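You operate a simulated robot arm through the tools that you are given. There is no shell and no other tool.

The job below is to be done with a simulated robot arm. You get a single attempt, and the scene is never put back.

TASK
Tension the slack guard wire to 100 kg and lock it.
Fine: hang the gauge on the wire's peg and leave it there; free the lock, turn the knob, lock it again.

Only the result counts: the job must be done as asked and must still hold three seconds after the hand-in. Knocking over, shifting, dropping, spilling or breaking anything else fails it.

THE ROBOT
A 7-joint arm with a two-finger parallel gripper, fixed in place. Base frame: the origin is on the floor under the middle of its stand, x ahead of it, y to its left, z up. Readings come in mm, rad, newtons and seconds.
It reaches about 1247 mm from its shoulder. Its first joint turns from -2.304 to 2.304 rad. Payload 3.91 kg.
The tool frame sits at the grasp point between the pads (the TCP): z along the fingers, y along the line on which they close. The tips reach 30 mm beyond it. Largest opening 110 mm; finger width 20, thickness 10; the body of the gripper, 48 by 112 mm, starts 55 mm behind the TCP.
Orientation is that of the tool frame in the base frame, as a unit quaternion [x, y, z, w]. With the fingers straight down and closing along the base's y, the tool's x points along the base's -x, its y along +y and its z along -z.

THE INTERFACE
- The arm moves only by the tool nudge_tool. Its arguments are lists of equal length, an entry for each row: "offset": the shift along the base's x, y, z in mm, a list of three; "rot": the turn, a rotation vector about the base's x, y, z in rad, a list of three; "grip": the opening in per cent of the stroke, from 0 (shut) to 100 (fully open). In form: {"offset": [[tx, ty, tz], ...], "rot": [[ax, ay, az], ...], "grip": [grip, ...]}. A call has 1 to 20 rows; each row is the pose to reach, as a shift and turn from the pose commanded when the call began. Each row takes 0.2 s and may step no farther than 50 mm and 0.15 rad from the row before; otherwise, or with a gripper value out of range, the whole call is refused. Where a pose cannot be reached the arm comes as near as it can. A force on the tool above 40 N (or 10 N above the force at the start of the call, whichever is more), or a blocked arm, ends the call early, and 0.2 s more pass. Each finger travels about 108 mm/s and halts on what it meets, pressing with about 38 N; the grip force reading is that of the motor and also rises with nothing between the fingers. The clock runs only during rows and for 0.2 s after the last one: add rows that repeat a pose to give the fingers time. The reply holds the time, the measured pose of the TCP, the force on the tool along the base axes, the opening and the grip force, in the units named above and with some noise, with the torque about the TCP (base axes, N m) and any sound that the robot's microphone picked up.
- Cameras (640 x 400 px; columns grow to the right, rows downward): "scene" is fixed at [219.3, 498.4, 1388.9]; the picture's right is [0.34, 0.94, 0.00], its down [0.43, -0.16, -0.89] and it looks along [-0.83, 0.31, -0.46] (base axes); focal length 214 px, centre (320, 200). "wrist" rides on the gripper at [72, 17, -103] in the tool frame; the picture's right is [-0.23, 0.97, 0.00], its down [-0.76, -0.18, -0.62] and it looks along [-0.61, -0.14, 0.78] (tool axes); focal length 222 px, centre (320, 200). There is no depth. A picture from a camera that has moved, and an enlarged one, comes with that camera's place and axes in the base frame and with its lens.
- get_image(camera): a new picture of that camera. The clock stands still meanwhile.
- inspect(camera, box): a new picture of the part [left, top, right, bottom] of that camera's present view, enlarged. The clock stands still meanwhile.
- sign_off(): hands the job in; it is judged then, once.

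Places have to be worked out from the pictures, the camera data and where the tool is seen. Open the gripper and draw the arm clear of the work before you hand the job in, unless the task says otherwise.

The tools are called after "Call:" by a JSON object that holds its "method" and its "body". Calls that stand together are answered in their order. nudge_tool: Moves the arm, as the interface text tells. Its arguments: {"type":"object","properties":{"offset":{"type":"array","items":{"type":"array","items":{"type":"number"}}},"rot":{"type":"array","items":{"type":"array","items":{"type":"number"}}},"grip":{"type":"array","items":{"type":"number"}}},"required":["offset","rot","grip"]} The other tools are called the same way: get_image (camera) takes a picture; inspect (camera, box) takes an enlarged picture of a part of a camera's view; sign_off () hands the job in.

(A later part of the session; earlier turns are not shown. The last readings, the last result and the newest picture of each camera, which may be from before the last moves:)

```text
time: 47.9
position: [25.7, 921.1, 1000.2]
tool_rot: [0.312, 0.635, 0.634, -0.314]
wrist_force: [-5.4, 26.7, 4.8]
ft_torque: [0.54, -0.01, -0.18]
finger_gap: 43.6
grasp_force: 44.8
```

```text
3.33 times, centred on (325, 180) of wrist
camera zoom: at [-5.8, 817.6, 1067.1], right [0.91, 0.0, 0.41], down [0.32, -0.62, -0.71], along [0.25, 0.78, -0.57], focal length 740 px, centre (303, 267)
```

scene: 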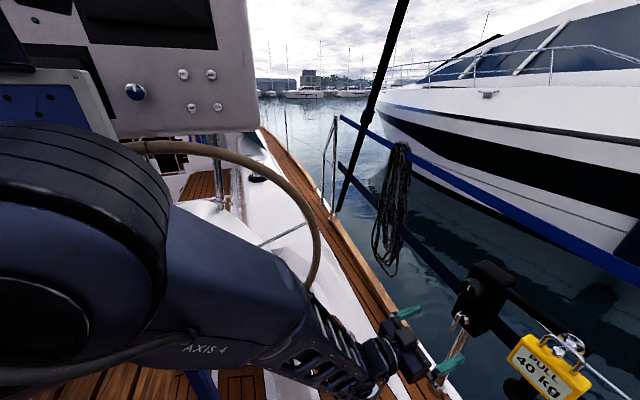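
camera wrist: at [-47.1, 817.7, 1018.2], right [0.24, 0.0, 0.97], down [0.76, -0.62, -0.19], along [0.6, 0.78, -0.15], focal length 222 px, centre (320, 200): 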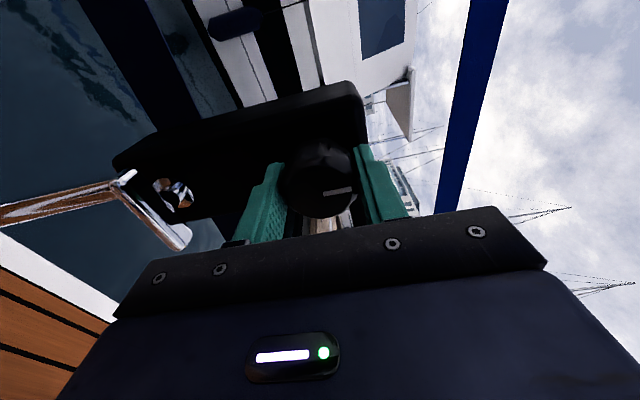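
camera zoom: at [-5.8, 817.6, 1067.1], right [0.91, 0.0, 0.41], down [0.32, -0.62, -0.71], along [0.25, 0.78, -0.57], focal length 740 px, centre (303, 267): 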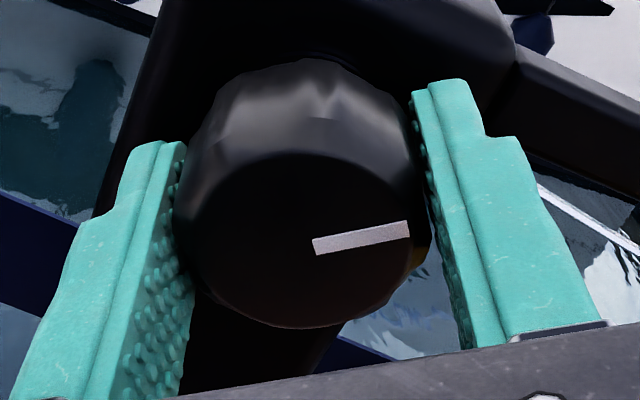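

The knob has gone ~0.9 rad with the gauge still at 40 kg, but the wire looks a little straighter. I'll zoom into the gauge and wire.

Call:
{"method": "inspect", "body": {"camera": "scene", "box": [530, 310, 630, 400]}}

Call:
{"method": "inspect", "body": {"camera": "scene", "box": [470, 260, 560, 350]}}

Call:
{"method": "get_image", "body": {"camera": "wrist"}}

```text
4.44 times, centred on (580, 355) of scene
camera zoom: at [219.3, 498.4, 1388.9], right [0.34, 0.94, 0.0], down [0.43, -0.16, -0.89], along [-0.83, 0.31, -0.46], focal length 953 px, centre (-836, -489)
```

zoom: 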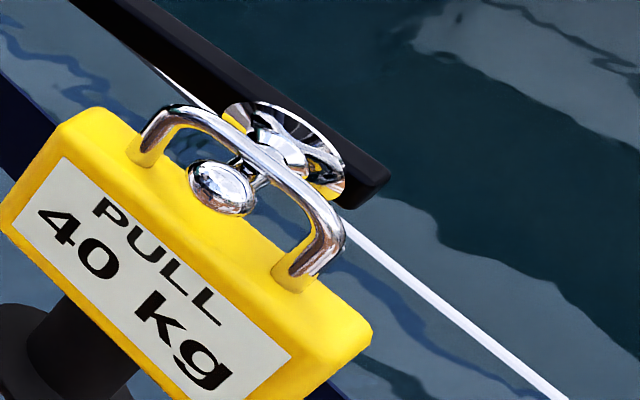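

```text
4.44 times, centred on (515, 305) of scene
camera zoom: at [219.3, 498.4, 1388.9], right [0.34, 0.94, 0.0], down [0.43, -0.16, -0.89], along [-0.83, 0.31, -0.46], focal length 953 px, centre (-547, -267)
```

zoom: 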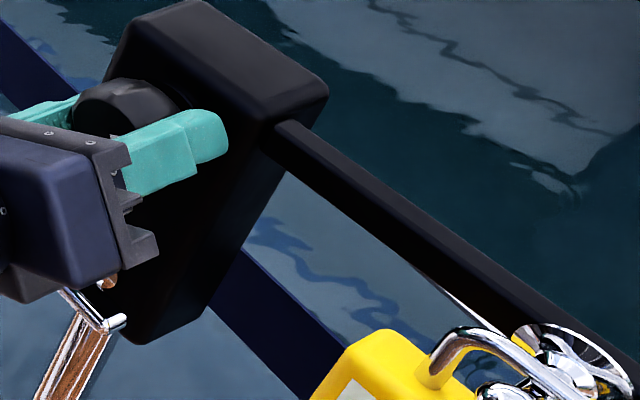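

```text
taken
camera wrist: at [-5.8, 817.6, 1067.1], right [0.91, 0.0, 0.41], down [0.32, -0.62, -0.71], along [0.25, 0.78, -0.57], focal length 222 px, centre (320, 200)
```

wrist: 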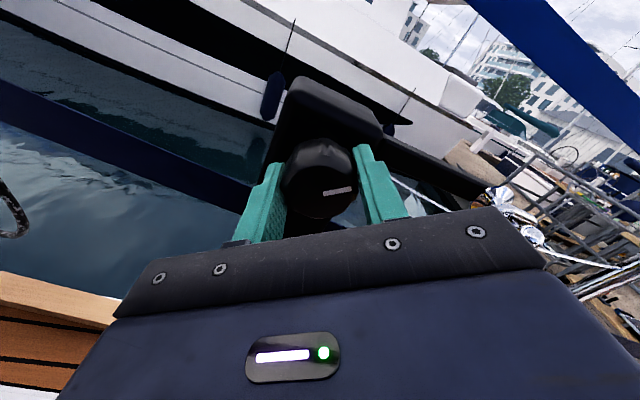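

The wire has clearly risen toward the bar. The gauge may lag, so I hold still for 2 s (also relaxing the y force) and read again.

Call:
{"method": "nudge_tool", "body": {"offset": [[0, 0.6, 0], [0, 0.6, 0], [0, 0.6, 0], [0, 0.6, 0], [0, 0.6, 0], [0, 0.6, 0], [0, 0.6, 0], [0, 0.6, 0], [0, 0.6, 0], [0, 0.6, 0]], "rot": [[0, 0, 0], [0, 0, 0], [0, 0, 0], [0, 0, 0], [0, 0, 0], [0, 0, 0], [0, 0, 0], [0, 0, 0], [0, 0, 0], [0, 0, 0]], "grip": [20, 20, 20, 20, 20, 20, 20, 20, 20, 20]}}

Call:
{"method": "inspect", "body": {"camera": "scene", "box": [530, 310, 630, 400]}}

```text
time: 50.1
position: [25.6, 921.6, 999.4]
tool_rot: [0.312, 0.634, 0.634, -0.314]
wrist_force: [-1.7, -11.8, 2.0]
ft_torque: [0.39, 0.01, -0.29]
finger_gap: 43.8
grasp_force: 44.8
```

```text
4.44 times, centred on (580, 355) of scene
camera zoom: at [219.3, 498.4, 1388.9], right [0.34, 0.94, 0.0], down [0.43, -0.16, -0.89], along [-0.83, 0.31, -0.46], focal length 953 px, centre (-836, -489)
```

zoom: 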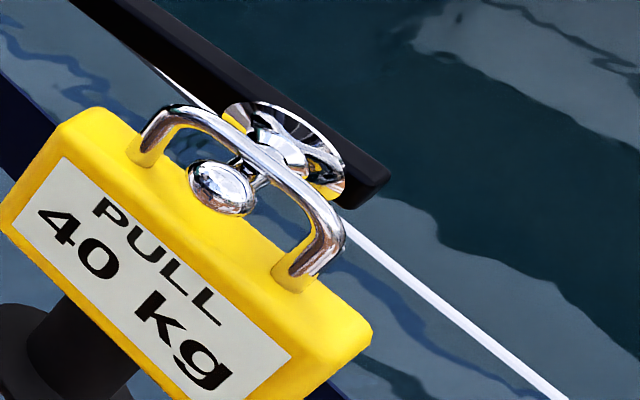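

Still 40 kg, though the wire's sag shrank measurably between 0.3 and 0.9 rad, so clockwise takes up slack. I continue clockwise by 0.3 rad and check again.

Call:
{"method": "nudge_tool", "body": {"offset": [[0, -0.2, 0], [0, -0.2, 0], [0, -0.2, 0], [0, -0.2, 0]], "rot": [[0, 0.1, 0], [0, 0.2, 0], [0, 0.3, 0], [0, 0.3, 0]], "grip": [20, 20, 20, 20]}}

Call:
{"method": "inspect", "body": {"camera": "scene", "box": [530, 310, 630, 400]}}

Call:
{"method": "inspect", "body": {"camera": "scene", "box": [400, 240, 600, 400]}}

```text
time: 51.1
position: [25.8, 920.4, 999.2]
tool_rot: [0.404, 0.58, 0.58, -0.405]
wrist_force: [-5.0, -1.3, 4.1]
ft_torque: [0.84, 0.01, -0.58]
finger_gap: 43.7
grasp_force: 45.5
```

```text
4.44 times, centred on (580, 355) of scene
camera zoom: at [219.3, 498.4, 1388.9], right [0.34, 0.94, 0.0], down [0.43, -0.16, -0.89], along [-0.83, 0.31, -0.46], focal length 953 px, centre (-836, -489)
```

zoom: 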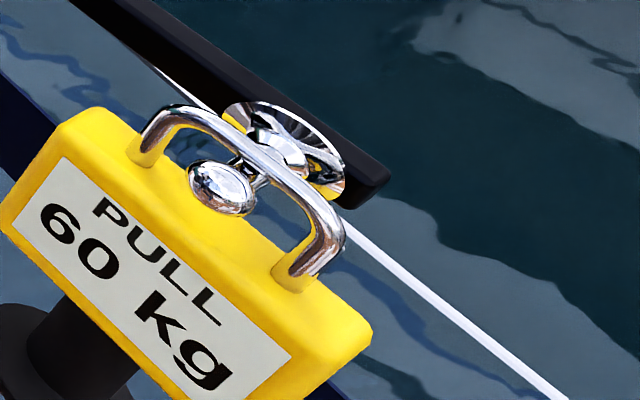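

```text
2.50 times, centred on (500, 320) of scene
camera zoom: at [219.3, 498.4, 1388.9], right [0.34, 0.94, 0.0], down [0.43, -0.16, -0.89], along [-0.83, 0.31, -0.46], focal length 536 px, centre (-130, -100)
```

zoom: 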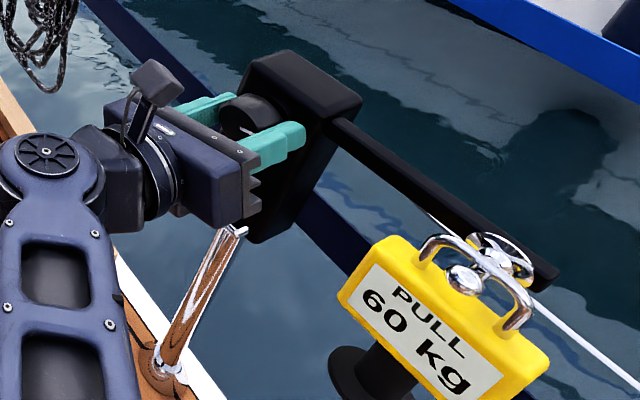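

The gauge jumped to 60 kg after about 1.2 rad total, so the display moves in coarse steps and I need to find the thresholds. I continue 0.45 rad.

Call:
{"method": "nudge_tool", "body": {"offset": [[-0.5, 0, 0.3], [-0.5, 0, 0.3], [-0.5, 0, 0.3], [-0.5, 0, 0.3]], "rot": [[0, 0.15, 0], [0, 0.3, 0], [0, 0.45, 0], [0, 0.45, 0]], "grip": [20, 20, 20, 20]}}

Call:
{"method": "inspect", "body": {"camera": "scene", "box": [400, 240, 640, 400]}}

Call:
{"method": "inspect", "body": {"camera": "wrist", "box": [250, 120, 400, 240]}}

```text
time: 52.1
position: [24.6, 920.6, 999.2]
tool_rot: [-0.523, -0.475, -0.475, 0.524]
wrist_force: [-1.0, -6.7, 0.7]
ft_torque: [0.88, 0.03, -0.77]
finger_gap: 43.6
grasp_force: 45.1
```

```text
2.50 times, centred on (520, 320) of scene
camera zoom: at [219.3, 498.4, 1388.9], right [0.34, 0.94, 0.0], down [0.43, -0.16, -0.89], along [-0.83, 0.31, -0.46], focal length 536 px, centre (-180, -100)
```

zoom: 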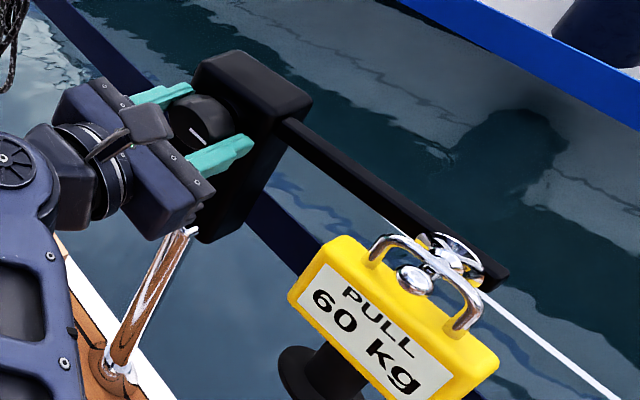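

```text
3.33 times, centred on (325, 180) of wrist
camera zoom: at [48.2, 817.7, 1069.6], right [0.95, 0.0, -0.32], down [-0.25, -0.62, -0.74], along [-0.2, 0.78, -0.59], focal length 740 px, centre (303, 267)
```

zoom: 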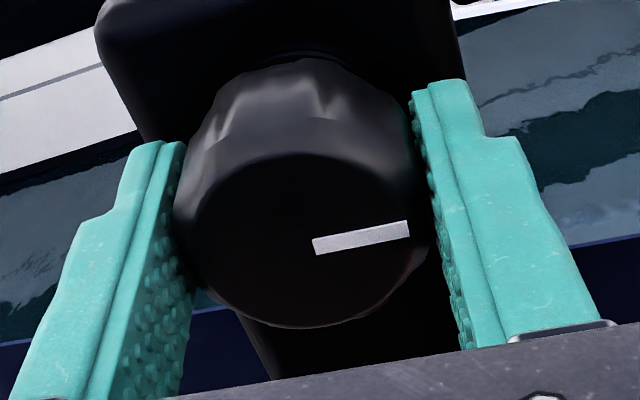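

1.65 rad total, display 60 kg. I continue +0.3 rad.

Call:
{"method": "nudge_tool", "body": {"offset": [[0.3, 0, 0.3], [0.3, 0, 0.3], [0.3, 0, 0.3]], "rot": [[0, 0.15, 0], [0, 0.3, 0], [0, 0.3, 0]], "grip": [20, 20, 20]}}

Call:
{"method": "inspect", "body": {"camera": "scene", "box": [400, 240, 640, 400]}}

```text
time: 52.9
position: [24.0, 920.6, 999.3]
tool_rot: [-0.589, -0.391, -0.391, 0.59]
wrist_force: [-6.9, -1.7, -2.4]
ft_torque: [0.86, 0.0, -0.66]
finger_gap: 43.9
grasp_force: 45.1
```

```text
2.50 times, centred on (520, 320) of scene
camera zoom: at [219.3, 498.4, 1388.9], right [0.34, 0.94, 0.0], down [0.43, -0.16, -0.89], along [-0.83, 0.31, -0.46], focal length 536 px, centre (-180, -100)
```

zoom: 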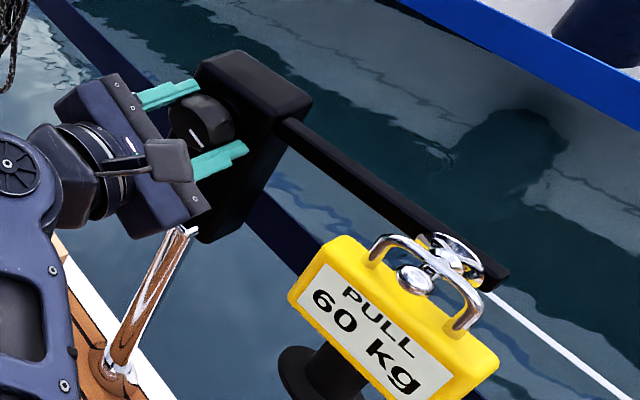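

1.95 rad, still 60 kg. I go +0.15 rad.

Call:
{"method": "nudge_tool", "body": {"offset": [[0, 0, 0], [0, 0, 0]], "rot": [[0, 0.15, 0], [0, 0.15, 0]], "grip": [20, 20]}}

Call:
{"method": "inspect", "body": {"camera": "scene", "box": [400, 240, 640, 400]}}

```text
time: 53.5
position: [24.7, 919.3, 1001.2]
tool_rot: [-0.617, -0.345, -0.346, 0.617]
wrist_force: [-1.8, -6.1, -6.3]
ft_torque: [-1.1, -0.01, 0.08]
finger_gap: 43.5
grasp_force: 45.5
```

```text
2.50 times, centred on (520, 320) of scene
camera zoom: at [219.3, 498.4, 1388.9], right [0.34, 0.94, 0.0], down [0.43, -0.16, -0.89], along [-0.83, 0.31, -0.46], focal length 536 px, centre (-180, -100)
```

zoom: 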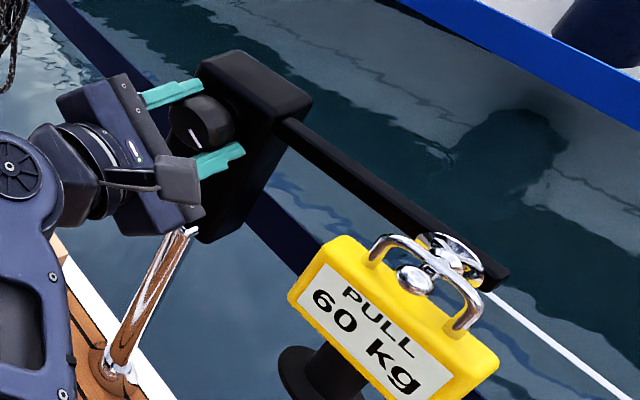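

2.10 rad, still 60 kg. I continue in 0.15 rad steps.

Call:
{"method": "nudge_tool", "body": {"offset": [[0, 0, 0], [0, 0, 0]], "rot": [[0, 0.15, 0], [0, 0.15, 0]], "grip": [20, 20]}}

Call:
{"method": "inspect", "body": {"camera": "scene", "box": [400, 240, 640, 400]}}

Call:
{"method": "inspect", "body": {"camera": "wrist", "box": [250, 120, 400, 240]}}

```text
time: 54.1
position: [23.8, 920.1, 998.4]
tool_rot: [-0.641, -0.298, -0.299, 0.641]
wrist_force: [0.9, -4.0, -3.4]
ft_torque: [-0.84, 0.0, -0.2]
finger_gap: 43.7
grasp_force: 45.5
```

```text
2.50 times, centred on (520, 320) of scene
camera zoom: at [219.3, 498.4, 1388.9], right [0.34, 0.94, 0.0], down [0.43, -0.16, -0.89], along [-0.83, 0.31, -0.46], focal length 536 px, centre (-180, -100)
```

zoom: 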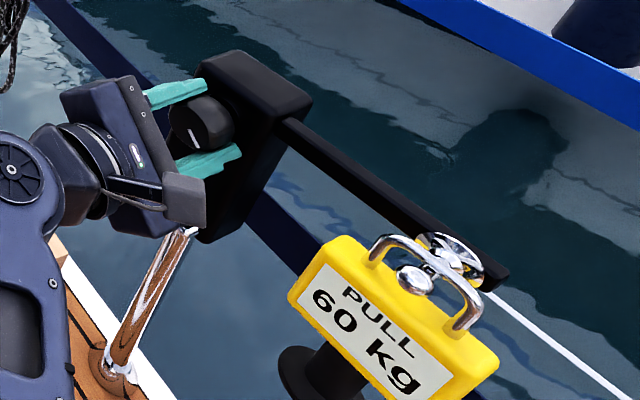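

```text
3.33 times, centred on (325, 180) of wrist
camera zoom: at [83.3, 817.7, 1044.0], right [0.6, 0.0, -0.8], down [-0.63, -0.62, -0.47], along [-0.5, 0.78, -0.37], focal length 740 px, centre (303, 267)
```

zoom: 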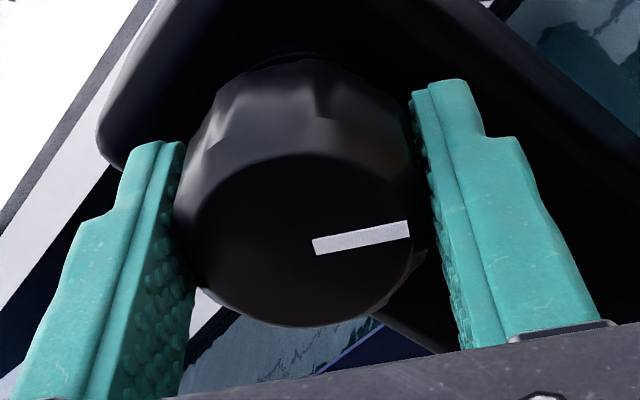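

2.25 rad, still 60 kg and the knob turns true with the hand. I continue +0.15 rad.

Call:
{"method": "nudge_tool", "body": {"offset": [[0, 0, 0], [0, 0, 0]], "rot": [[0, 0.15, 0], [0, 0.15, 0]], "grip": [20, 20]}}

Call:
{"method": "inspect", "body": {"camera": "scene", "box": [400, 240, 640, 400]}}

```text
time: 54.7
position: [25.3, 919.7, 999.2]
tool_rot: [-0.661, -0.249, -0.25, 0.662]
wrist_force: [-3.2, -2.8, -7.0]
ft_torque: [0.58, 0.01, -1.29]
finger_gap: 43.7
grasp_force: 45.0
```

```text
2.50 times, centred on (520, 320) of scene
camera zoom: at [219.3, 498.4, 1388.9], right [0.34, 0.94, 0.0], down [0.43, -0.16, -0.89], along [-0.83, 0.31, -0.46], focal length 536 px, centre (-180, -100)
```

zoom: 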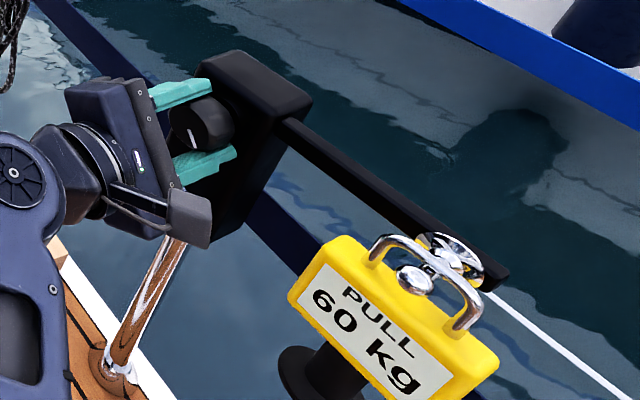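

2.40 rad, still 60 kg. I continue +0.3 rad in one go, then check.

Call:
{"method": "nudge_tool", "body": {"offset": [[0, 0, 0], [0, 0, 0], [0, 0, 0]], "rot": [[0, 0.15, 0], [0, 0.3, 0], [0, 0.3, 0]], "grip": [20, 20, 20]}}

Call:
{"method": "inspect", "body": {"camera": "scene", "box": [400, 240, 640, 400]}}

```text
time: 55.5
position: [24.0, 920.3, 1000.0]
tool_rot: [0.692, 0.148, 0.148, -0.691]
wrist_force: [-6.0, -2.8, -7.9]
ft_torque: [-0.71, 0.01, 0.41]
finger_gap: 43.9
grasp_force: 44.5
```

```text
2.50 times, centred on (520, 320) of scene
camera zoom: at [219.3, 498.4, 1388.9], right [0.34, 0.94, 0.0], down [0.43, -0.16, -0.89], along [-0.83, 0.31, -0.46], focal length 536 px, centre (-180, -100)
```

zoom: 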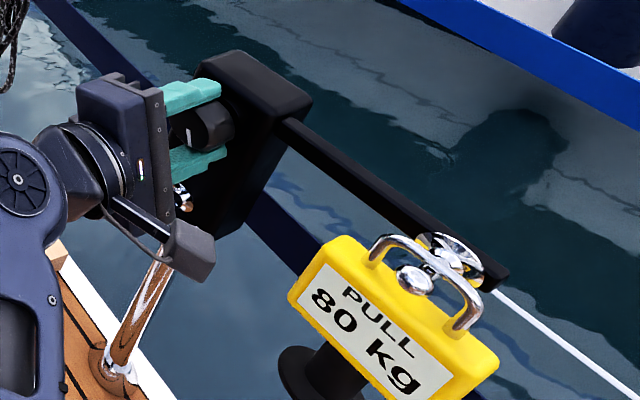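

80 kg at 2.70 rad; thresholds so far: 40→60 between 0.90 and 1.20 rad, 60→80 between 2.40 and 2.70 rad. I continue clockwise 0.6 rad.

Call:
{"method": "nudge_tool", "body": {"offset": [[0, 0, 0], [0, 0, 0], [0, 0, 0], [0, 0, 0], [0, 0, 0]], "rot": [[0, 0.15, 0], [0, 0.3, 0], [0, 0.45, 0], [0, 0.6, 0], [0, 0.6, 0]], "grip": [20, 20, 20, 20, 20]}}

Call:
{"method": "inspect", "body": {"camera": "scene", "box": [400, 240, 640, 400]}}

Call:
{"method": "inspect", "body": {"camera": "wrist", "box": [250, 120, 400, 240]}}

```text
time: 56.2
position: [27.8, 922.0, 1000.6]
tool_rot: [0.707, 0.012, 0.018, -0.707]
wrist_force: [6.4, -7.8, -19.4]
ft_torque: [0.05, -0.08, -0.45]
finger_gap: 43.3
grasp_force: 21.0
stopped in row 3: the force on the tool passed its limit at 95 N (the readings are from after the stop); the commanded pose is now the measured one
```

```text
2.50 times, centred on (520, 320) of scene
camera zoom: at [219.3, 498.4, 1388.9], right [0.34, 0.94, 0.0], down [0.43, -0.16, -0.89], along [-0.83, 0.31, -0.46], focal length 536 px, centre (-180, -100)
```

zoom: 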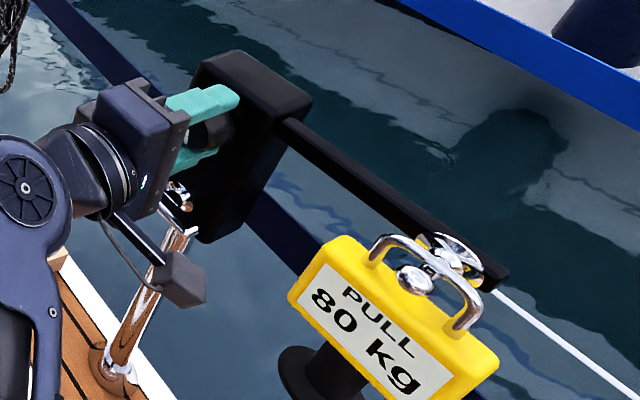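

```text
3.33 times, centred on (325, 180) of wrist
camera zoom: at [99.3, 818.4, 986.5], right [-0.19, 0.0, -0.98], down [-0.77, -0.62, 0.15], along [-0.61, 0.79, 0.11], focal length 740 px, centre (303, 267)
```

zoom: 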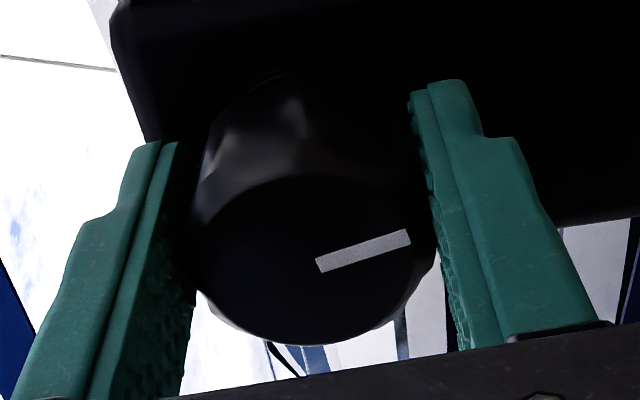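

The wrist apparently hit its roll limit near 3.08 rad (spike, knob slipped slightly); the gauge still reads 80 kg. I open, back off 80 mm in −y.

Call:
{"method": "nudge_tool", "body": {"offset": [[0, 0, 0], [0, 0, 0], [0, 0, 0], [0, 0, 0], [0, -40, 0], [0, -80, 0], [0, -80, 0]], "rot": [[0, 0, 0], [0, 0, 0], [0, 0, 0], [0, 0, 0], [0, 0, 0], [0, 0, 0], [0, 0, 0]], "grip": [40, 70, 100, 100, 100, 100, 100]}}

Call:
{"method": "inspect", "body": {"camera": "scene", "box": [400, 240, 640, 400]}}

Call:
{"method": "get_image", "body": {"camera": "wrist"}}

```text
time: 57.8
position: [29.4, 837.3, 998.6]
tool_rot: [0.708, 0.014, 0.015, -0.706]
wrist_force: [-0.5, -0.2, -0.3]
ft_torque: [0.01, -0.02, -0.03]
finger_gap: 110.0
grasp_force: 0.1
```

```text
2.50 times, centred on (520, 320) of scene
camera zoom: at [219.3, 498.4, 1388.9], right [0.34, 0.94, 0.0], down [0.43, -0.16, -0.89], along [-0.83, 0.31, -0.46], focal length 536 px, centre (-180, -100)
```

zoom: 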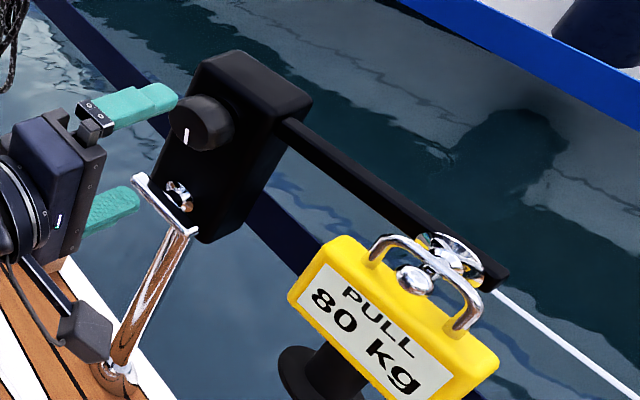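

```text
taken
camera wrist: at [100.7, 734.3, 984.7], right [-0.19, 0.0, -0.98], down [-0.77, -0.62, 0.15], along [-0.61, 0.78, 0.12], focal length 222 px, centre (320, 200)
```

wrist: 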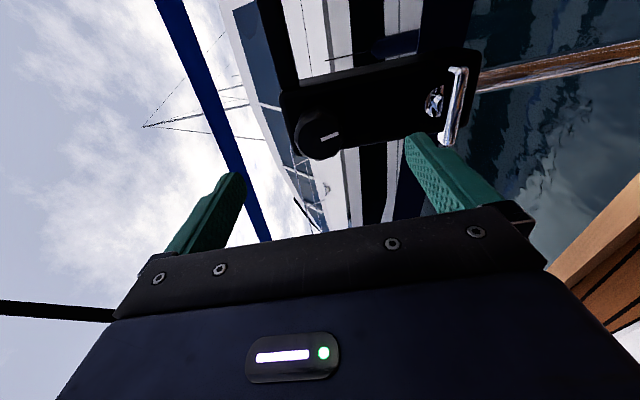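

The knob's mark now points to about 6 o'clock, 80 kg holds with the hand off. I'll measure the mark angle accurately.

Call:
{"method": "inspect", "body": {"camera": "wrist", "box": [280, 100, 370, 170]}}

Call:
{"method": "inspect", "body": {"camera": "scene", "box": [445, 265, 505, 315]}}

```text
5.71 times, centred on (325, 135) of wrist
camera zoom: at [100.7, 734.3, 984.7], right [-0.19, 0.0, -0.98], down [-0.77, -0.62, 0.15], along [-0.61, 0.78, 0.12], focal length 1269 px, centre (291, 571)
```

zoom: 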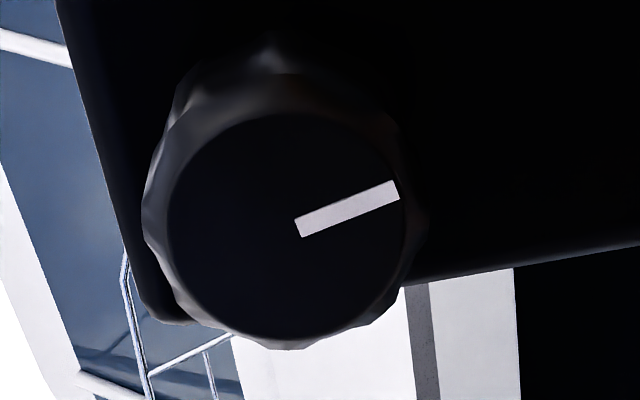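

```text
8.00 times, centred on (475, 290) of scene
camera zoom: at [219.3, 498.4, 1388.9], right [0.34, 0.94, 0.0], down [0.43, -0.16, -0.89], along [-0.83, 0.31, -0.46], focal length 1716 px, centre (-920, -520)
```

zoom: 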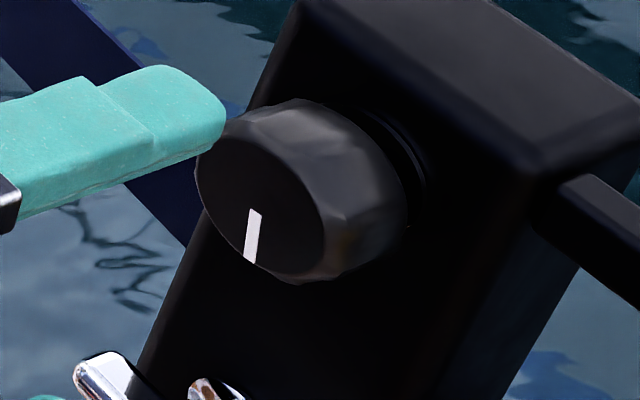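

Mark angle is about 169° clockwise (slight slip). Now I unwind the wrist roll while clear of the box, so I can regrasp with plenty of clockwise travel.

Call:
{"method": "nudge_tool", "body": {"offset": [[0, 0, 0], [0, 0, 0], [0, 0, 0], [0, 0, 0], [0, 0, 0], [0, 0, 0], [-1, 0, 0], [-2, 0, 0], [-3, 0, 0], [-3, 0, 0], [-3, 0, 0], [-3, 0, 0], [-3, 0, 0]], "rot": [[0, -0.14, 0], [0, -0.28, 0], [0, -0.42, 0], [0, -0.56, 0], [0, -0.7, 0], [0, -0.84, 0], [0, -0.98, 0], [0, -1.12, 0], [0, -1.26, 0], [0, -1.4, 0], [0, -1.54, 0], [0, -1.68, 0], [0, -1.68, 0]], "grip": [100, 100, 100, 100, 100, 100, 100, 100, 100, 100, 100, 100, 100]}}

Call:
{"method": "nudge_tool", "body": {"offset": [[0, 0, 0], [0, 0, 0], [0, 0, 0], [0, 0, 0], [0, 0, 0], [0, 0, 0], [0, 0, 0], [0, 0, 0], [0, 0, 0], [0, 0, 0], [0, 0, 0], [0, 0, 0], [0, 0, 0]], "rot": [[0, -0.14, 0], [0, -0.28, 0], [0, -0.42, 0], [0, -0.56, 0], [0, -0.7, 0], [0, -0.84, 0], [0, -0.98, 0], [0, -1.12, 0], [0, -1.26, 0], [0, -1.4, 0], [0, -1.54, 0], [0, -1.68, 0], [0, -1.68, 0]], "grip": [100, 100, 100, 100, 100, 100, 100, 100, 100, 100, 100, 100, 100]}}

Call:
{"method": "get_image", "body": {"camera": "wrist"}}

Call:
{"method": "inspect", "body": {"camera": "scene", "box": [400, 240, 640, 400]}}

```text
time: 60.6
position: [23.5, 841.9, 1000.5]
tool_rot: [0.459, 0.536, 0.538, -0.461]
wrist_force: [0.4, 0.4, 0.2]
ft_torque: [0.01, 0.0, -0.01]
finger_gap: 110.1
grasp_force: 0.1
```

```text
time: 63.4
position: [23.1, 842.0, 1001.3]
tool_rot: [-0.093, 0.701, 0.702, 0.09]
wrist_force: [-0.1, -0.5, -0.2]
ft_torque: [-0.02, 0.0, -0.03]
finger_gap: 110.2
grasp_force: 0.1
```

```text
taken
camera wrist: at [-50.8, 738.0, 998.9], right [-0.03, 0.0, 1.0], down [0.78, -0.62, 0.02], along [0.62, 0.79, 0.02], focal length 222 px, centre (320, 200)
```

wrist: 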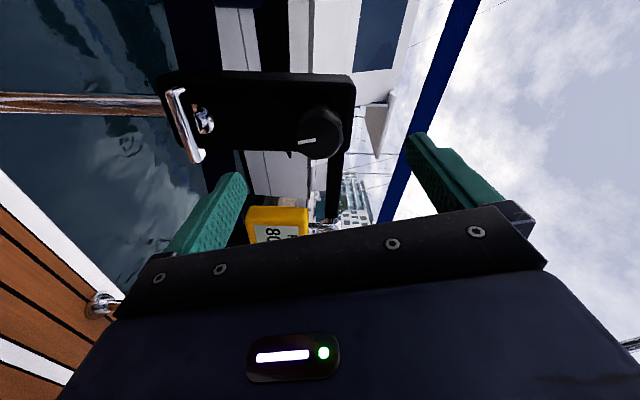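

```text
2.50 times, centred on (520, 320) of scene
camera zoom: at [219.3, 498.4, 1388.9], right [0.34, 0.94, 0.0], down [0.43, -0.16, -0.89], along [-0.83, 0.31, -0.46], focal length 536 px, centre (-180, -100)
```

zoom: 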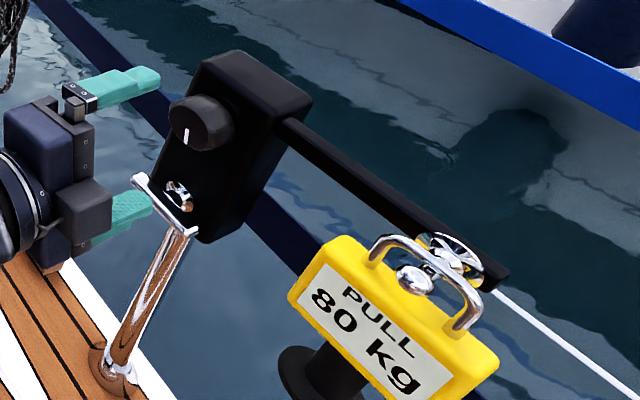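

The wrist is unwound (roll −15° from the neutral). I'll zoom to get the knob centre and mark angle from here.

Call:
{"method": "inspect", "body": {"camera": "wrist", "box": [280, 90, 370, 170]}}

```text
5.00 times, centred on (325, 130) of wrist
camera zoom: at [-50.8, 738.0, 998.9], right [-0.03, 0.0, 1.0], down [0.78, -0.62, 0.02], along [0.62, 0.79, 0.02], focal length 1111 px, centre (295, 550)
```

zoom: 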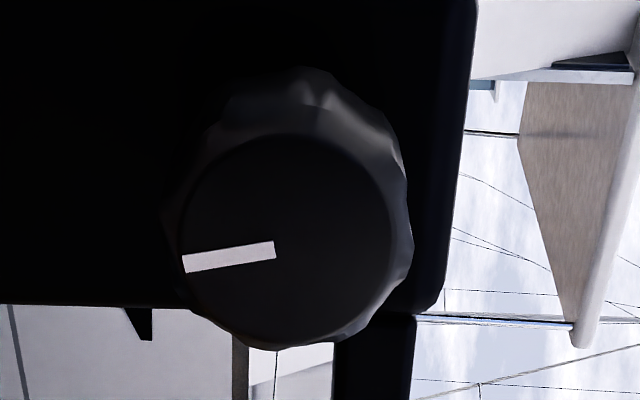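

Knob centre (25.8, 1000), mark at 168.5°. I advance onto the knob with a +2.3/−1 mm correction and close.

Call:
{"method": "nudge_tool", "body": {"offset": [[2.3, 30, -1], [2.3, 58, -1], [2.3, 79, -1], [2.3, 79, -1], [2.3, 79, -1], [2.3, 79, -1], [2.3, 79, -1], [2.3, 79, -1]], "rot": [[0, 0, 0], [0, 0, 0], [0, 0, 0], [0, 0, 0], [0, 0, 0], [0, 0, 0], [0, 0, 0], [0, 0, 0]], "grip": [100, 100, 100, 100, 70, 20, 20, 20]}}

Call:
{"method": "inspect", "body": {"camera": "wrist", "box": [250, 120, 400, 240]}}

Call:
{"method": "inspect", "body": {"camera": "scene", "box": [400, 240, 640, 400]}}

```text
time: 65.2
position: [27.0, 921.2, 1001.1]
tool_rot: [-0.094, 0.702, 0.701, 0.089]
wrist_force: [0.9, 1.9, -11.9]
ft_torque: [0.58, -0.01, -0.06]
finger_gap: 43.9
grasp_force: 45.1
```

```text
3.33 times, centred on (325, 180) of wrist
camera zoom: at [-47.6, 817.5, 998.4], right [-0.03, 0.0, 1.0], down [0.78, -0.62, 0.02], along [0.62, 0.79, 0.02], focal length 740 px, centre (303, 267)
```

zoom: 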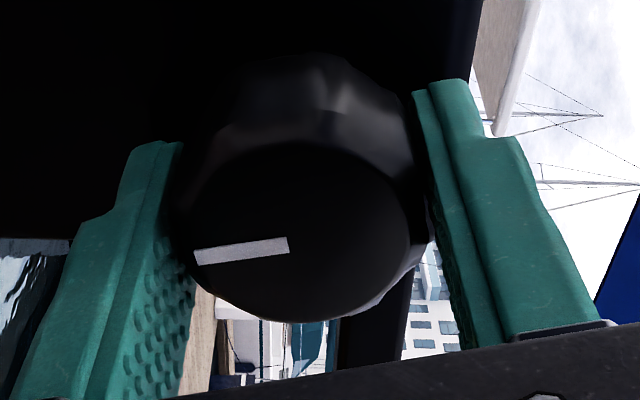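

```text
2.50 times, centred on (520, 320) of scene
camera zoom: at [219.3, 498.4, 1388.9], right [0.34, 0.94, 0.0], down [0.43, -0.16, -0.89], along [-0.83, 0.31, -0.46], focal length 536 px, centre (-180, -100)
```

zoom: 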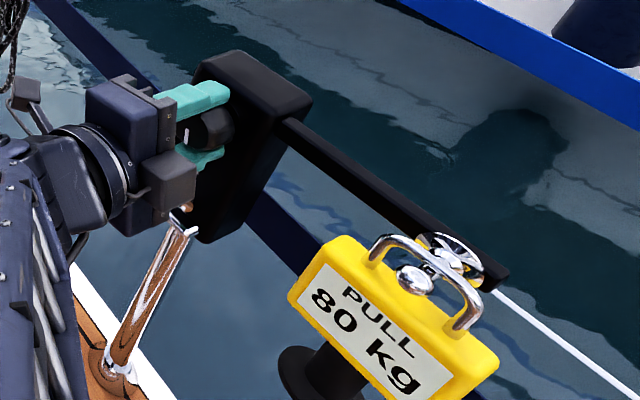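

Regripped at roll −15° (knob 168.5°). I turn clockwise 0.84 rad, to knob ≈217°.

Call:
{"method": "nudge_tool", "body": {"offset": [[0, 0, -0.8], [0, 0, -0.8], [0, 0, -0.8], [0, 0, -0.8], [0, 0, -0.8], [0, 0, -0.8], [0, 0, -0.8]], "rot": [[0, 0.14, 0], [0, 0.28, 0], [0, 0.42, 0], [0, 0.56, 0], [0, 0.7, 0], [0, 0.84, 0], [0, 0.84, 0]], "grip": [20, 20, 20, 20, 20, 20, 20]}}

Call:
{"method": "inspect", "body": {"camera": "scene", "box": [400, 240, 640, 400]}}

Call:
{"method": "inspect", "body": {"camera": "wrist", "box": [250, 120, 400, 240]}}

```text
time: 66.8
position: [26.6, 921.7, 998.1]
tool_rot: [0.202, 0.676, 0.679, -0.205]
wrist_force: [6.7, 24.0, -2.8]
ft_torque: [-0.89, 0.0, -0.33]
finger_gap: 43.9
grasp_force: 45.0
```

```text
2.50 times, centred on (520, 320) of scene
camera zoom: at [219.3, 498.4, 1388.9], right [0.34, 0.94, 0.0], down [0.43, -0.16, -0.89], along [-0.83, 0.31, -0.46], focal length 536 px, centre (-180, -100)
```

zoom: 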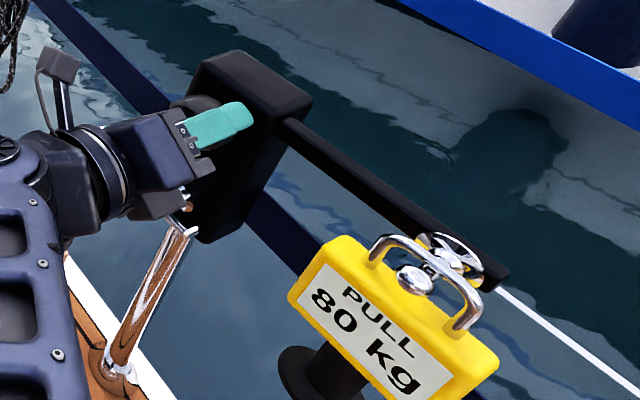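

```text
3.33 times, centred on (325, 180) of wrist
camera zoom: at [-25.0, 817.6, 1052.3], right [0.73, 0.0, 0.69], down [0.54, -0.62, -0.57], along [0.43, 0.78, -0.45], focal length 740 px, centre (303, 267)
```

zoom: 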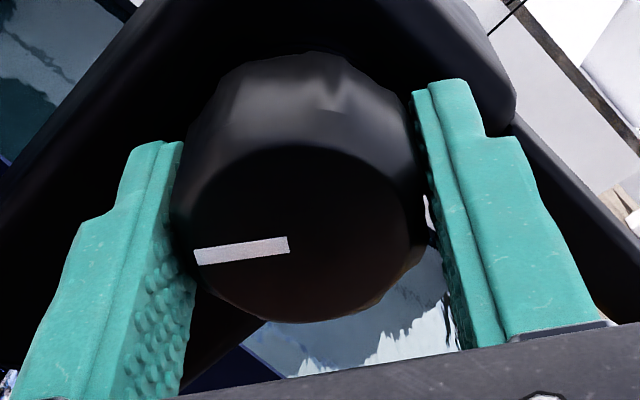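

Knob ≈217°, still 80 kg. I relax y by +0.5 mm and step +0.1 rad at a time.

Call:
{"method": "nudge_tool", "body": {"offset": [[0, 0.5, 0], [0, 0.5, 0]], "rot": [[0, 0.1, 0], [0, 0.1, 0]], "grip": [20, 20]}}

Call:
{"method": "inspect", "body": {"camera": "scene", "box": [530, 310, 630, 400]}}

```text
time: 67.4
position: [26.6, 921.2, 999.3]
tool_rot: [0.234, 0.666, 0.668, -0.237]
wrist_force: [12.7, -0.7, -1.1]
ft_torque: [0.03, 0.02, -0.45]
finger_gap: 43.8
grasp_force: 44.7
```

```text
4.44 times, centred on (580, 355) of scene
camera zoom: at [219.3, 498.4, 1388.9], right [0.34, 0.94, 0.0], down [0.43, -0.16, -0.89], along [-0.83, 0.31, -0.46], focal length 953 px, centre (-836, -489)
```

zoom: 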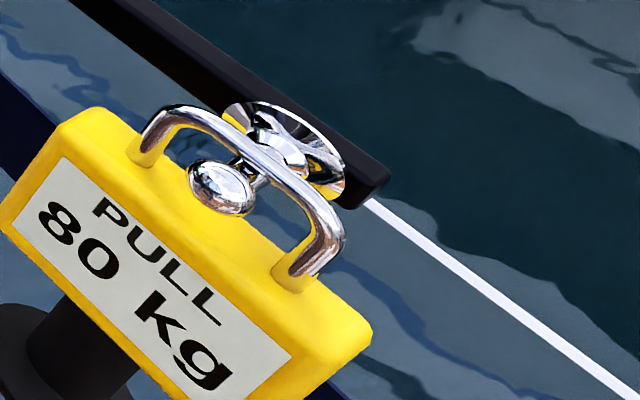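

Knob ≈222°, still 80 kg (wire visibly straighter). Another +0.1 rad.

Call:
{"method": "nudge_tool", "body": {"offset": [[0.5, 0, 0], [0.5, 0, 0]], "rot": [[0, 0.1, 0], [0, 0.1, 0]], "grip": [20, 20]}}

Call:
{"method": "inspect", "body": {"camera": "scene", "box": [530, 310, 630, 400]}}

```text
time: 68.0
position: [26.7, 920.7, 998.4]
tool_rot: [0.268, 0.653, 0.655, -0.271]
wrist_force: [9.1, 8.4, -3.8]
ft_torque: [0.28, 0.02, 0.78]
finger_gap: 43.6
grasp_force: 45.4
```

```text
4.44 times, centred on (580, 355) of scene
camera zoom: at [219.3, 498.4, 1388.9], right [0.34, 0.94, 0.0], down [0.43, -0.16, -0.89], along [-0.83, 0.31, -0.46], focal length 953 px, centre (-836, -489)
```

zoom: 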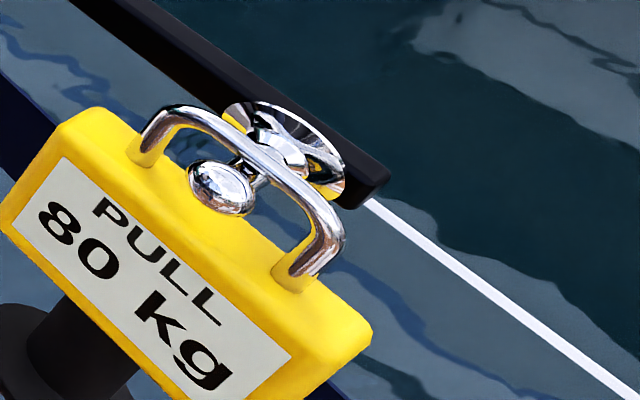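

Knob ≈228°, still 80 kg. Another +0.1 rad.

Call:
{"method": "nudge_tool", "body": {"offset": [[0.3, 0, 0], [0.3, 0, 0]], "rot": [[0, 0.1, 0], [0, 0.1, 0]], "grip": [20, 20]}}

Call:
{"method": "inspect", "body": {"camera": "scene", "box": [530, 310, 630, 400]}}

```text
time: 68.6
position: [25.2, 919.8, 999.2]
tool_rot: [0.3, 0.639, 0.64, -0.304]
wrist_force: [4.9, 5.7, -5.7]
ft_torque: [-0.3, 0.0, -0.01]
finger_gap: 43.2
grasp_force: 44.9
```

```text
4.44 times, centred on (580, 355) of scene
camera zoom: at [219.3, 498.4, 1388.9], right [0.34, 0.94, 0.0], down [0.43, -0.16, -0.89], along [-0.83, 0.31, -0.46], focal length 953 px, centre (-836, -489)
```

zoom: 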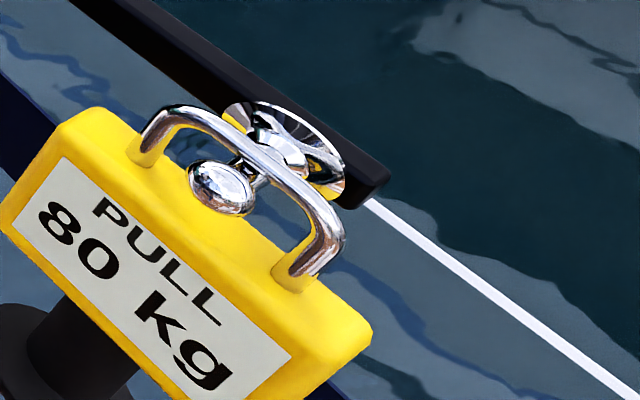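

Knob ≈234°, still 80 kg. Another +0.1 rad.

Call:
{"method": "nudge_tool", "body": {"offset": [[0.3, 0, 0], [0.3, 0, 0]], "rot": [[0, 0.1, 0], [0, 0.1, 0]], "grip": [20, 20]}}

Call:
{"method": "inspect", "body": {"camera": "scene", "box": [530, 310, 630, 400]}}

```text
time: 69.2
position: [25.9, 919.9, 998.5]
tool_rot: [0.331, 0.623, 0.624, -0.334]
wrist_force: [-4.3, 17.7, -9.6]
ft_torque: [0.1, 0.0, -0.6]
finger_gap: 43.7
grasp_force: 44.9
```

```text
4.44 times, centred on (580, 355) of scene
camera zoom: at [219.3, 498.4, 1388.9], right [0.34, 0.94, 0.0], down [0.43, -0.16, -0.89], along [-0.83, 0.31, -0.46], focal length 953 px, centre (-836, -489)
```

zoom: 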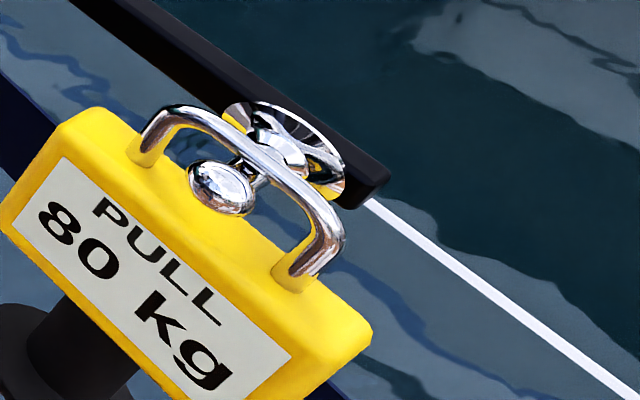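

Knob ≈239.5°, still 80 kg. Another +0.1 rad with +0.4 mm y relief.

Call:
{"method": "nudge_tool", "body": {"offset": [[0, 0.4, -0.4], [0, 0.4, -0.4]], "rot": [[0, 0.1, 0], [0, 0.1, 0]], "grip": [20, 20]}}

Call:
{"method": "inspect", "body": {"camera": "scene", "box": [530, 310, 630, 400]}}

```text
time: 69.8
position: [25.3, 920.4, 997.7]
tool_rot: [0.362, 0.606, 0.607, -0.366]
wrist_force: [-11.5, 14.6, -8.9]
ft_torque: [-0.13, -0.02, -0.28]
finger_gap: 43.8
grasp_force: 45.1
```

```text
4.44 times, centred on (580, 355) of scene
camera zoom: at [219.3, 498.4, 1388.9], right [0.34, 0.94, 0.0], down [0.43, -0.16, -0.89], along [-0.83, 0.31, -0.46], focal length 953 px, centre (-836, -489)
```

zoom: 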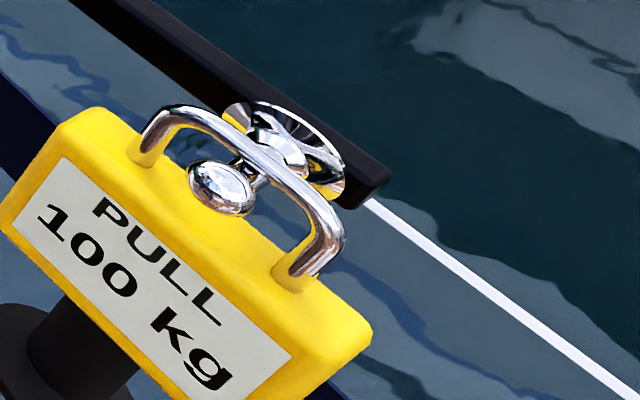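

The gauge reads 100 kg; the step came between knob 239.5° and 245.3°, fitting 20 kg per 90°. To tell a rounded display from a hysteretic/detented one, I turn back 0.2 rad and see whether it drops to 80.

Call:
{"method": "nudge_tool", "body": {"offset": [[-0.4, 0.3, -0.4], [-0.4, 0.3, -0.4], [-0.4, 0.3, -0.4]], "rot": [[0, -0.1, 0], [0, -0.2, 0], [0, -0.2, 0]], "grip": [20, 20, 20]}}

Call:
{"method": "inspect", "body": {"camera": "scene", "box": [530, 310, 630, 400]}}

Call:
{"method": "inspect", "body": {"camera": "wrist", "box": [250, 120, 400, 240]}}

```text
time: 70.6
position: [26.2, 920.4, 997.2]
tool_rot: [0.3, 0.639, 0.641, -0.302]
wrist_force: [-3.4, 0.8, -5.1]
ft_torque: [-0.04, -0.04, 0.89]
finger_gap: 43.6
grasp_force: 44.5
```

```text
4.44 times, centred on (580, 355) of scene
camera zoom: at [219.3, 498.4, 1388.9], right [0.34, 0.94, 0.0], down [0.43, -0.16, -0.89], along [-0.83, 0.31, -0.46], focal length 953 px, centre (-836, -489)
```

zoom: 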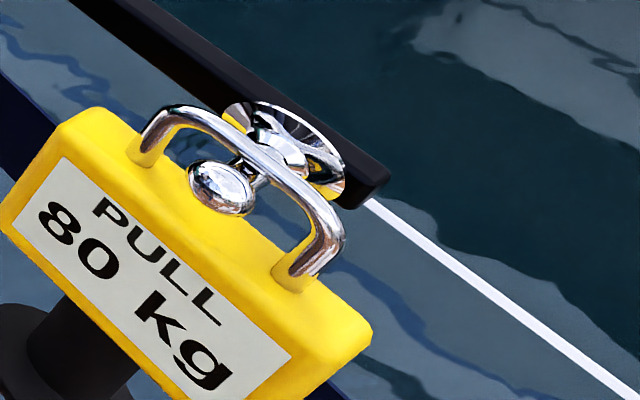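

```text
3.33 times, centred on (325, 180) of wrist
camera zoom: at [-7.3, 817.4, 1064.5], right [0.9, 0.0, 0.45], down [0.35, -0.62, -0.7], along [0.28, 0.79, -0.55], focal length 740 px, centre (303, 267)
```

zoom: 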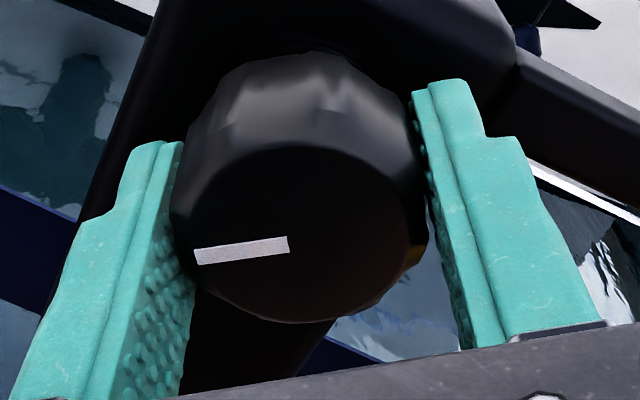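

It drops back to 80 at 234°, so the display simply rounds a continuous tension (threshold ≈242°, step ≈90°). I'll measure the wire's position at high zoom here as an independent check of true tension.

Call:
{"method": "inspect", "body": {"camera": "scene", "box": [600, 375, 640, 400]}}

Call:
{"method": "inspect", "body": {"camera": "scene", "box": [585, 345, 625, 370]}}

```text
16.00 times, centred on (620, 388) of scene
camera zoom: at [219.3, 498.4, 1388.9], right [0.34, 0.94, 0.0], down [0.43, -0.16, -0.89], along [-0.83, 0.31, -0.46], focal length 3432 px, centre (-4480, -2800)
```

zoom: 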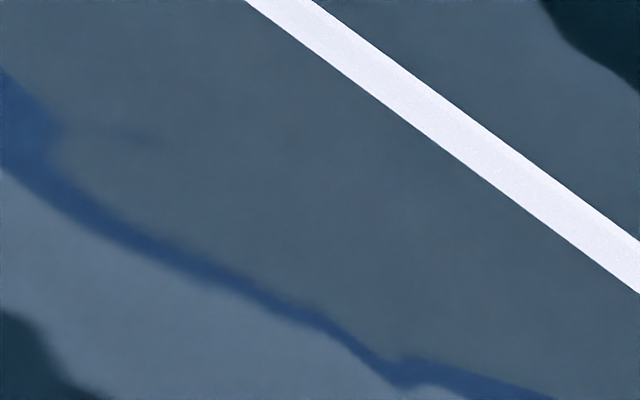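

```text
16.00 times, centred on (605, 358) of scene
camera zoom: at [219.3, 498.4, 1388.9], right [0.34, 0.94, 0.0], down [0.43, -0.16, -0.89], along [-0.83, 0.31, -0.46], focal length 3432 px, centre (-4240, -2320)
```

zoom: 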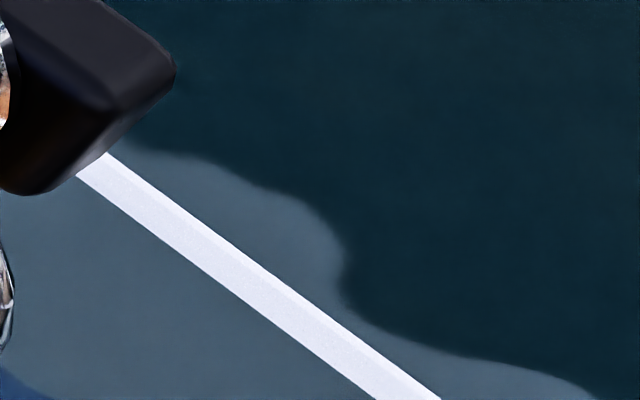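

The mark measures 234.7° here, matching the tool angle. With 20 kg per ≈90° and the 100‑zone starting at ≈242°, its centre is ≈288°. I turn clockwise 0.5 rad first.

Call:
{"method": "nudge_tool", "body": {"offset": [[0, 0, 0], [0, 0, 0], [0, 0, 0], [0, 0, 0], [0, 0, 0]], "rot": [[0, 0.12, 0], [0, 0.24, 0], [0, 0.36, 0], [0, 0.5, 0], [0, 0.5, 0]], "grip": [20, 20, 20, 20, 20]}}

Call:
{"method": "inspect", "body": {"camera": "scene", "box": [530, 310, 630, 400]}}

```text
time: 71.8
position: [25.9, 920.2, 997.6]
tool_rot: [0.45, 0.543, 0.546, -0.452]
wrist_force: [-4.8, -1.9, 0.0]
ft_torque: [-1.18, -0.03, 0.27]
finger_gap: 43.7
grasp_force: 45.1
```

```text
4.44 times, centred on (580, 355) of scene
camera zoom: at [219.3, 498.4, 1388.9], right [0.34, 0.94, 0.0], down [0.43, -0.16, -0.89], along [-0.83, 0.31, -0.46], focal length 953 px, centre (-836, -489)
```

zoom: 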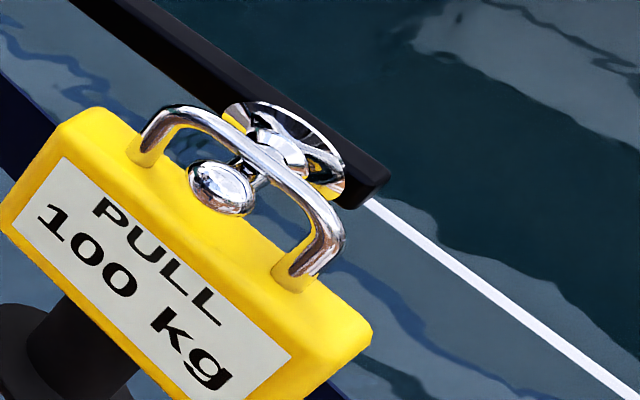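

100 kg at knob ≈263°. I continue +0.44 rad to ≈288°.

Call:
{"method": "nudge_tool", "body": {"offset": [[0, 0, 0], [0, 0, 0], [0, 0, 0], [0, 0, 0], [0, 0, 0]], "rot": [[0, 0.11, 0], [0, 0.22, 0], [0, 0.33, 0], [0, 0.44, 0], [0, 0.44, 0]], "grip": [20, 20, 20, 20, 20]}}

Call:
{"method": "inspect", "body": {"camera": "scene", "box": [530, 310, 630, 400]}}

Call:
{"method": "inspect", "body": {"camera": "wrist", "box": [250, 120, 400, 240]}}

Call:
{"method": "inspect", "body": {"camera": "scene", "box": [600, 375, 640, 400]}}

```text
time: 73.0
position: [24.1, 919.7, 998.4]
tool_rot: [-0.558, -0.433, -0.434, 0.559]
wrist_force: [-20.0, -3.7, -10.1]
ft_torque: [-0.07, -0.02, -0.42]
finger_gap: 43.7
grasp_force: 44.6
```

```text
4.44 times, centred on (580, 355) of scene
camera zoom: at [219.3, 498.4, 1388.9], right [0.34, 0.94, 0.0], down [0.43, -0.16, -0.89], along [-0.83, 0.31, -0.46], focal length 953 px, centre (-836, -489)
```

zoom: 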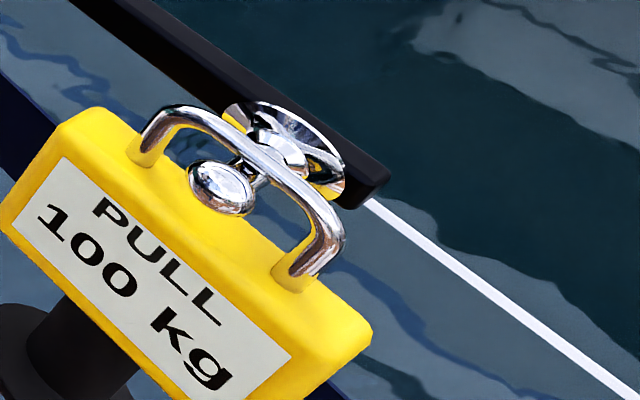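

```text
3.33 times, centred on (325, 180) of wrist
camera zoom: at [58.2, 817.7, 1063.6], right [0.89, 0.0, -0.46], down [-0.36, -0.62, -0.7], along [-0.29, 0.78, -0.55], focal length 740 px, centre (303, 267)
```

zoom: 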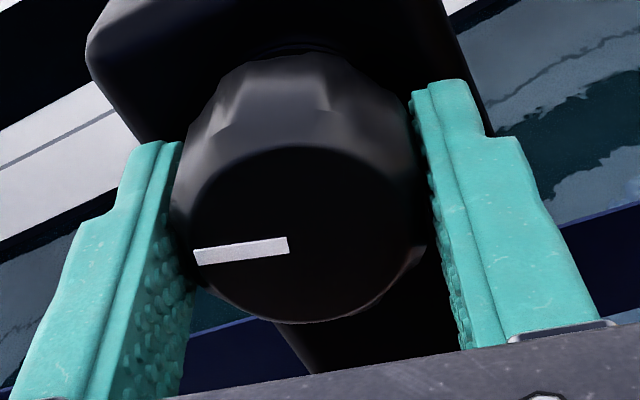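

```text
16.00 times, centred on (620, 388) of scene
camera zoom: at [219.3, 498.4, 1388.9], right [0.34, 0.94, 0.0], down [0.43, -0.16, -0.89], along [-0.83, 0.31, -0.46], focal length 3432 px, centre (-4480, -2800)
```

zoom: 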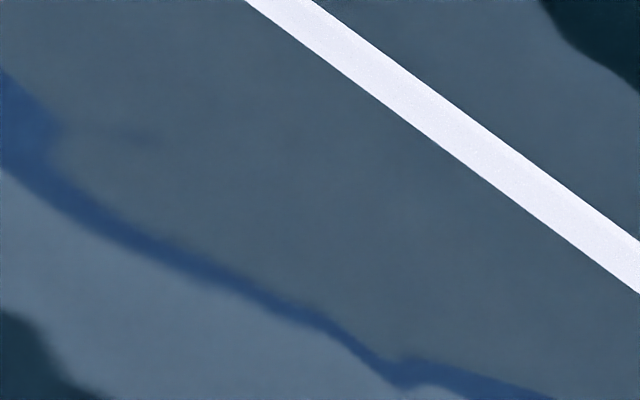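

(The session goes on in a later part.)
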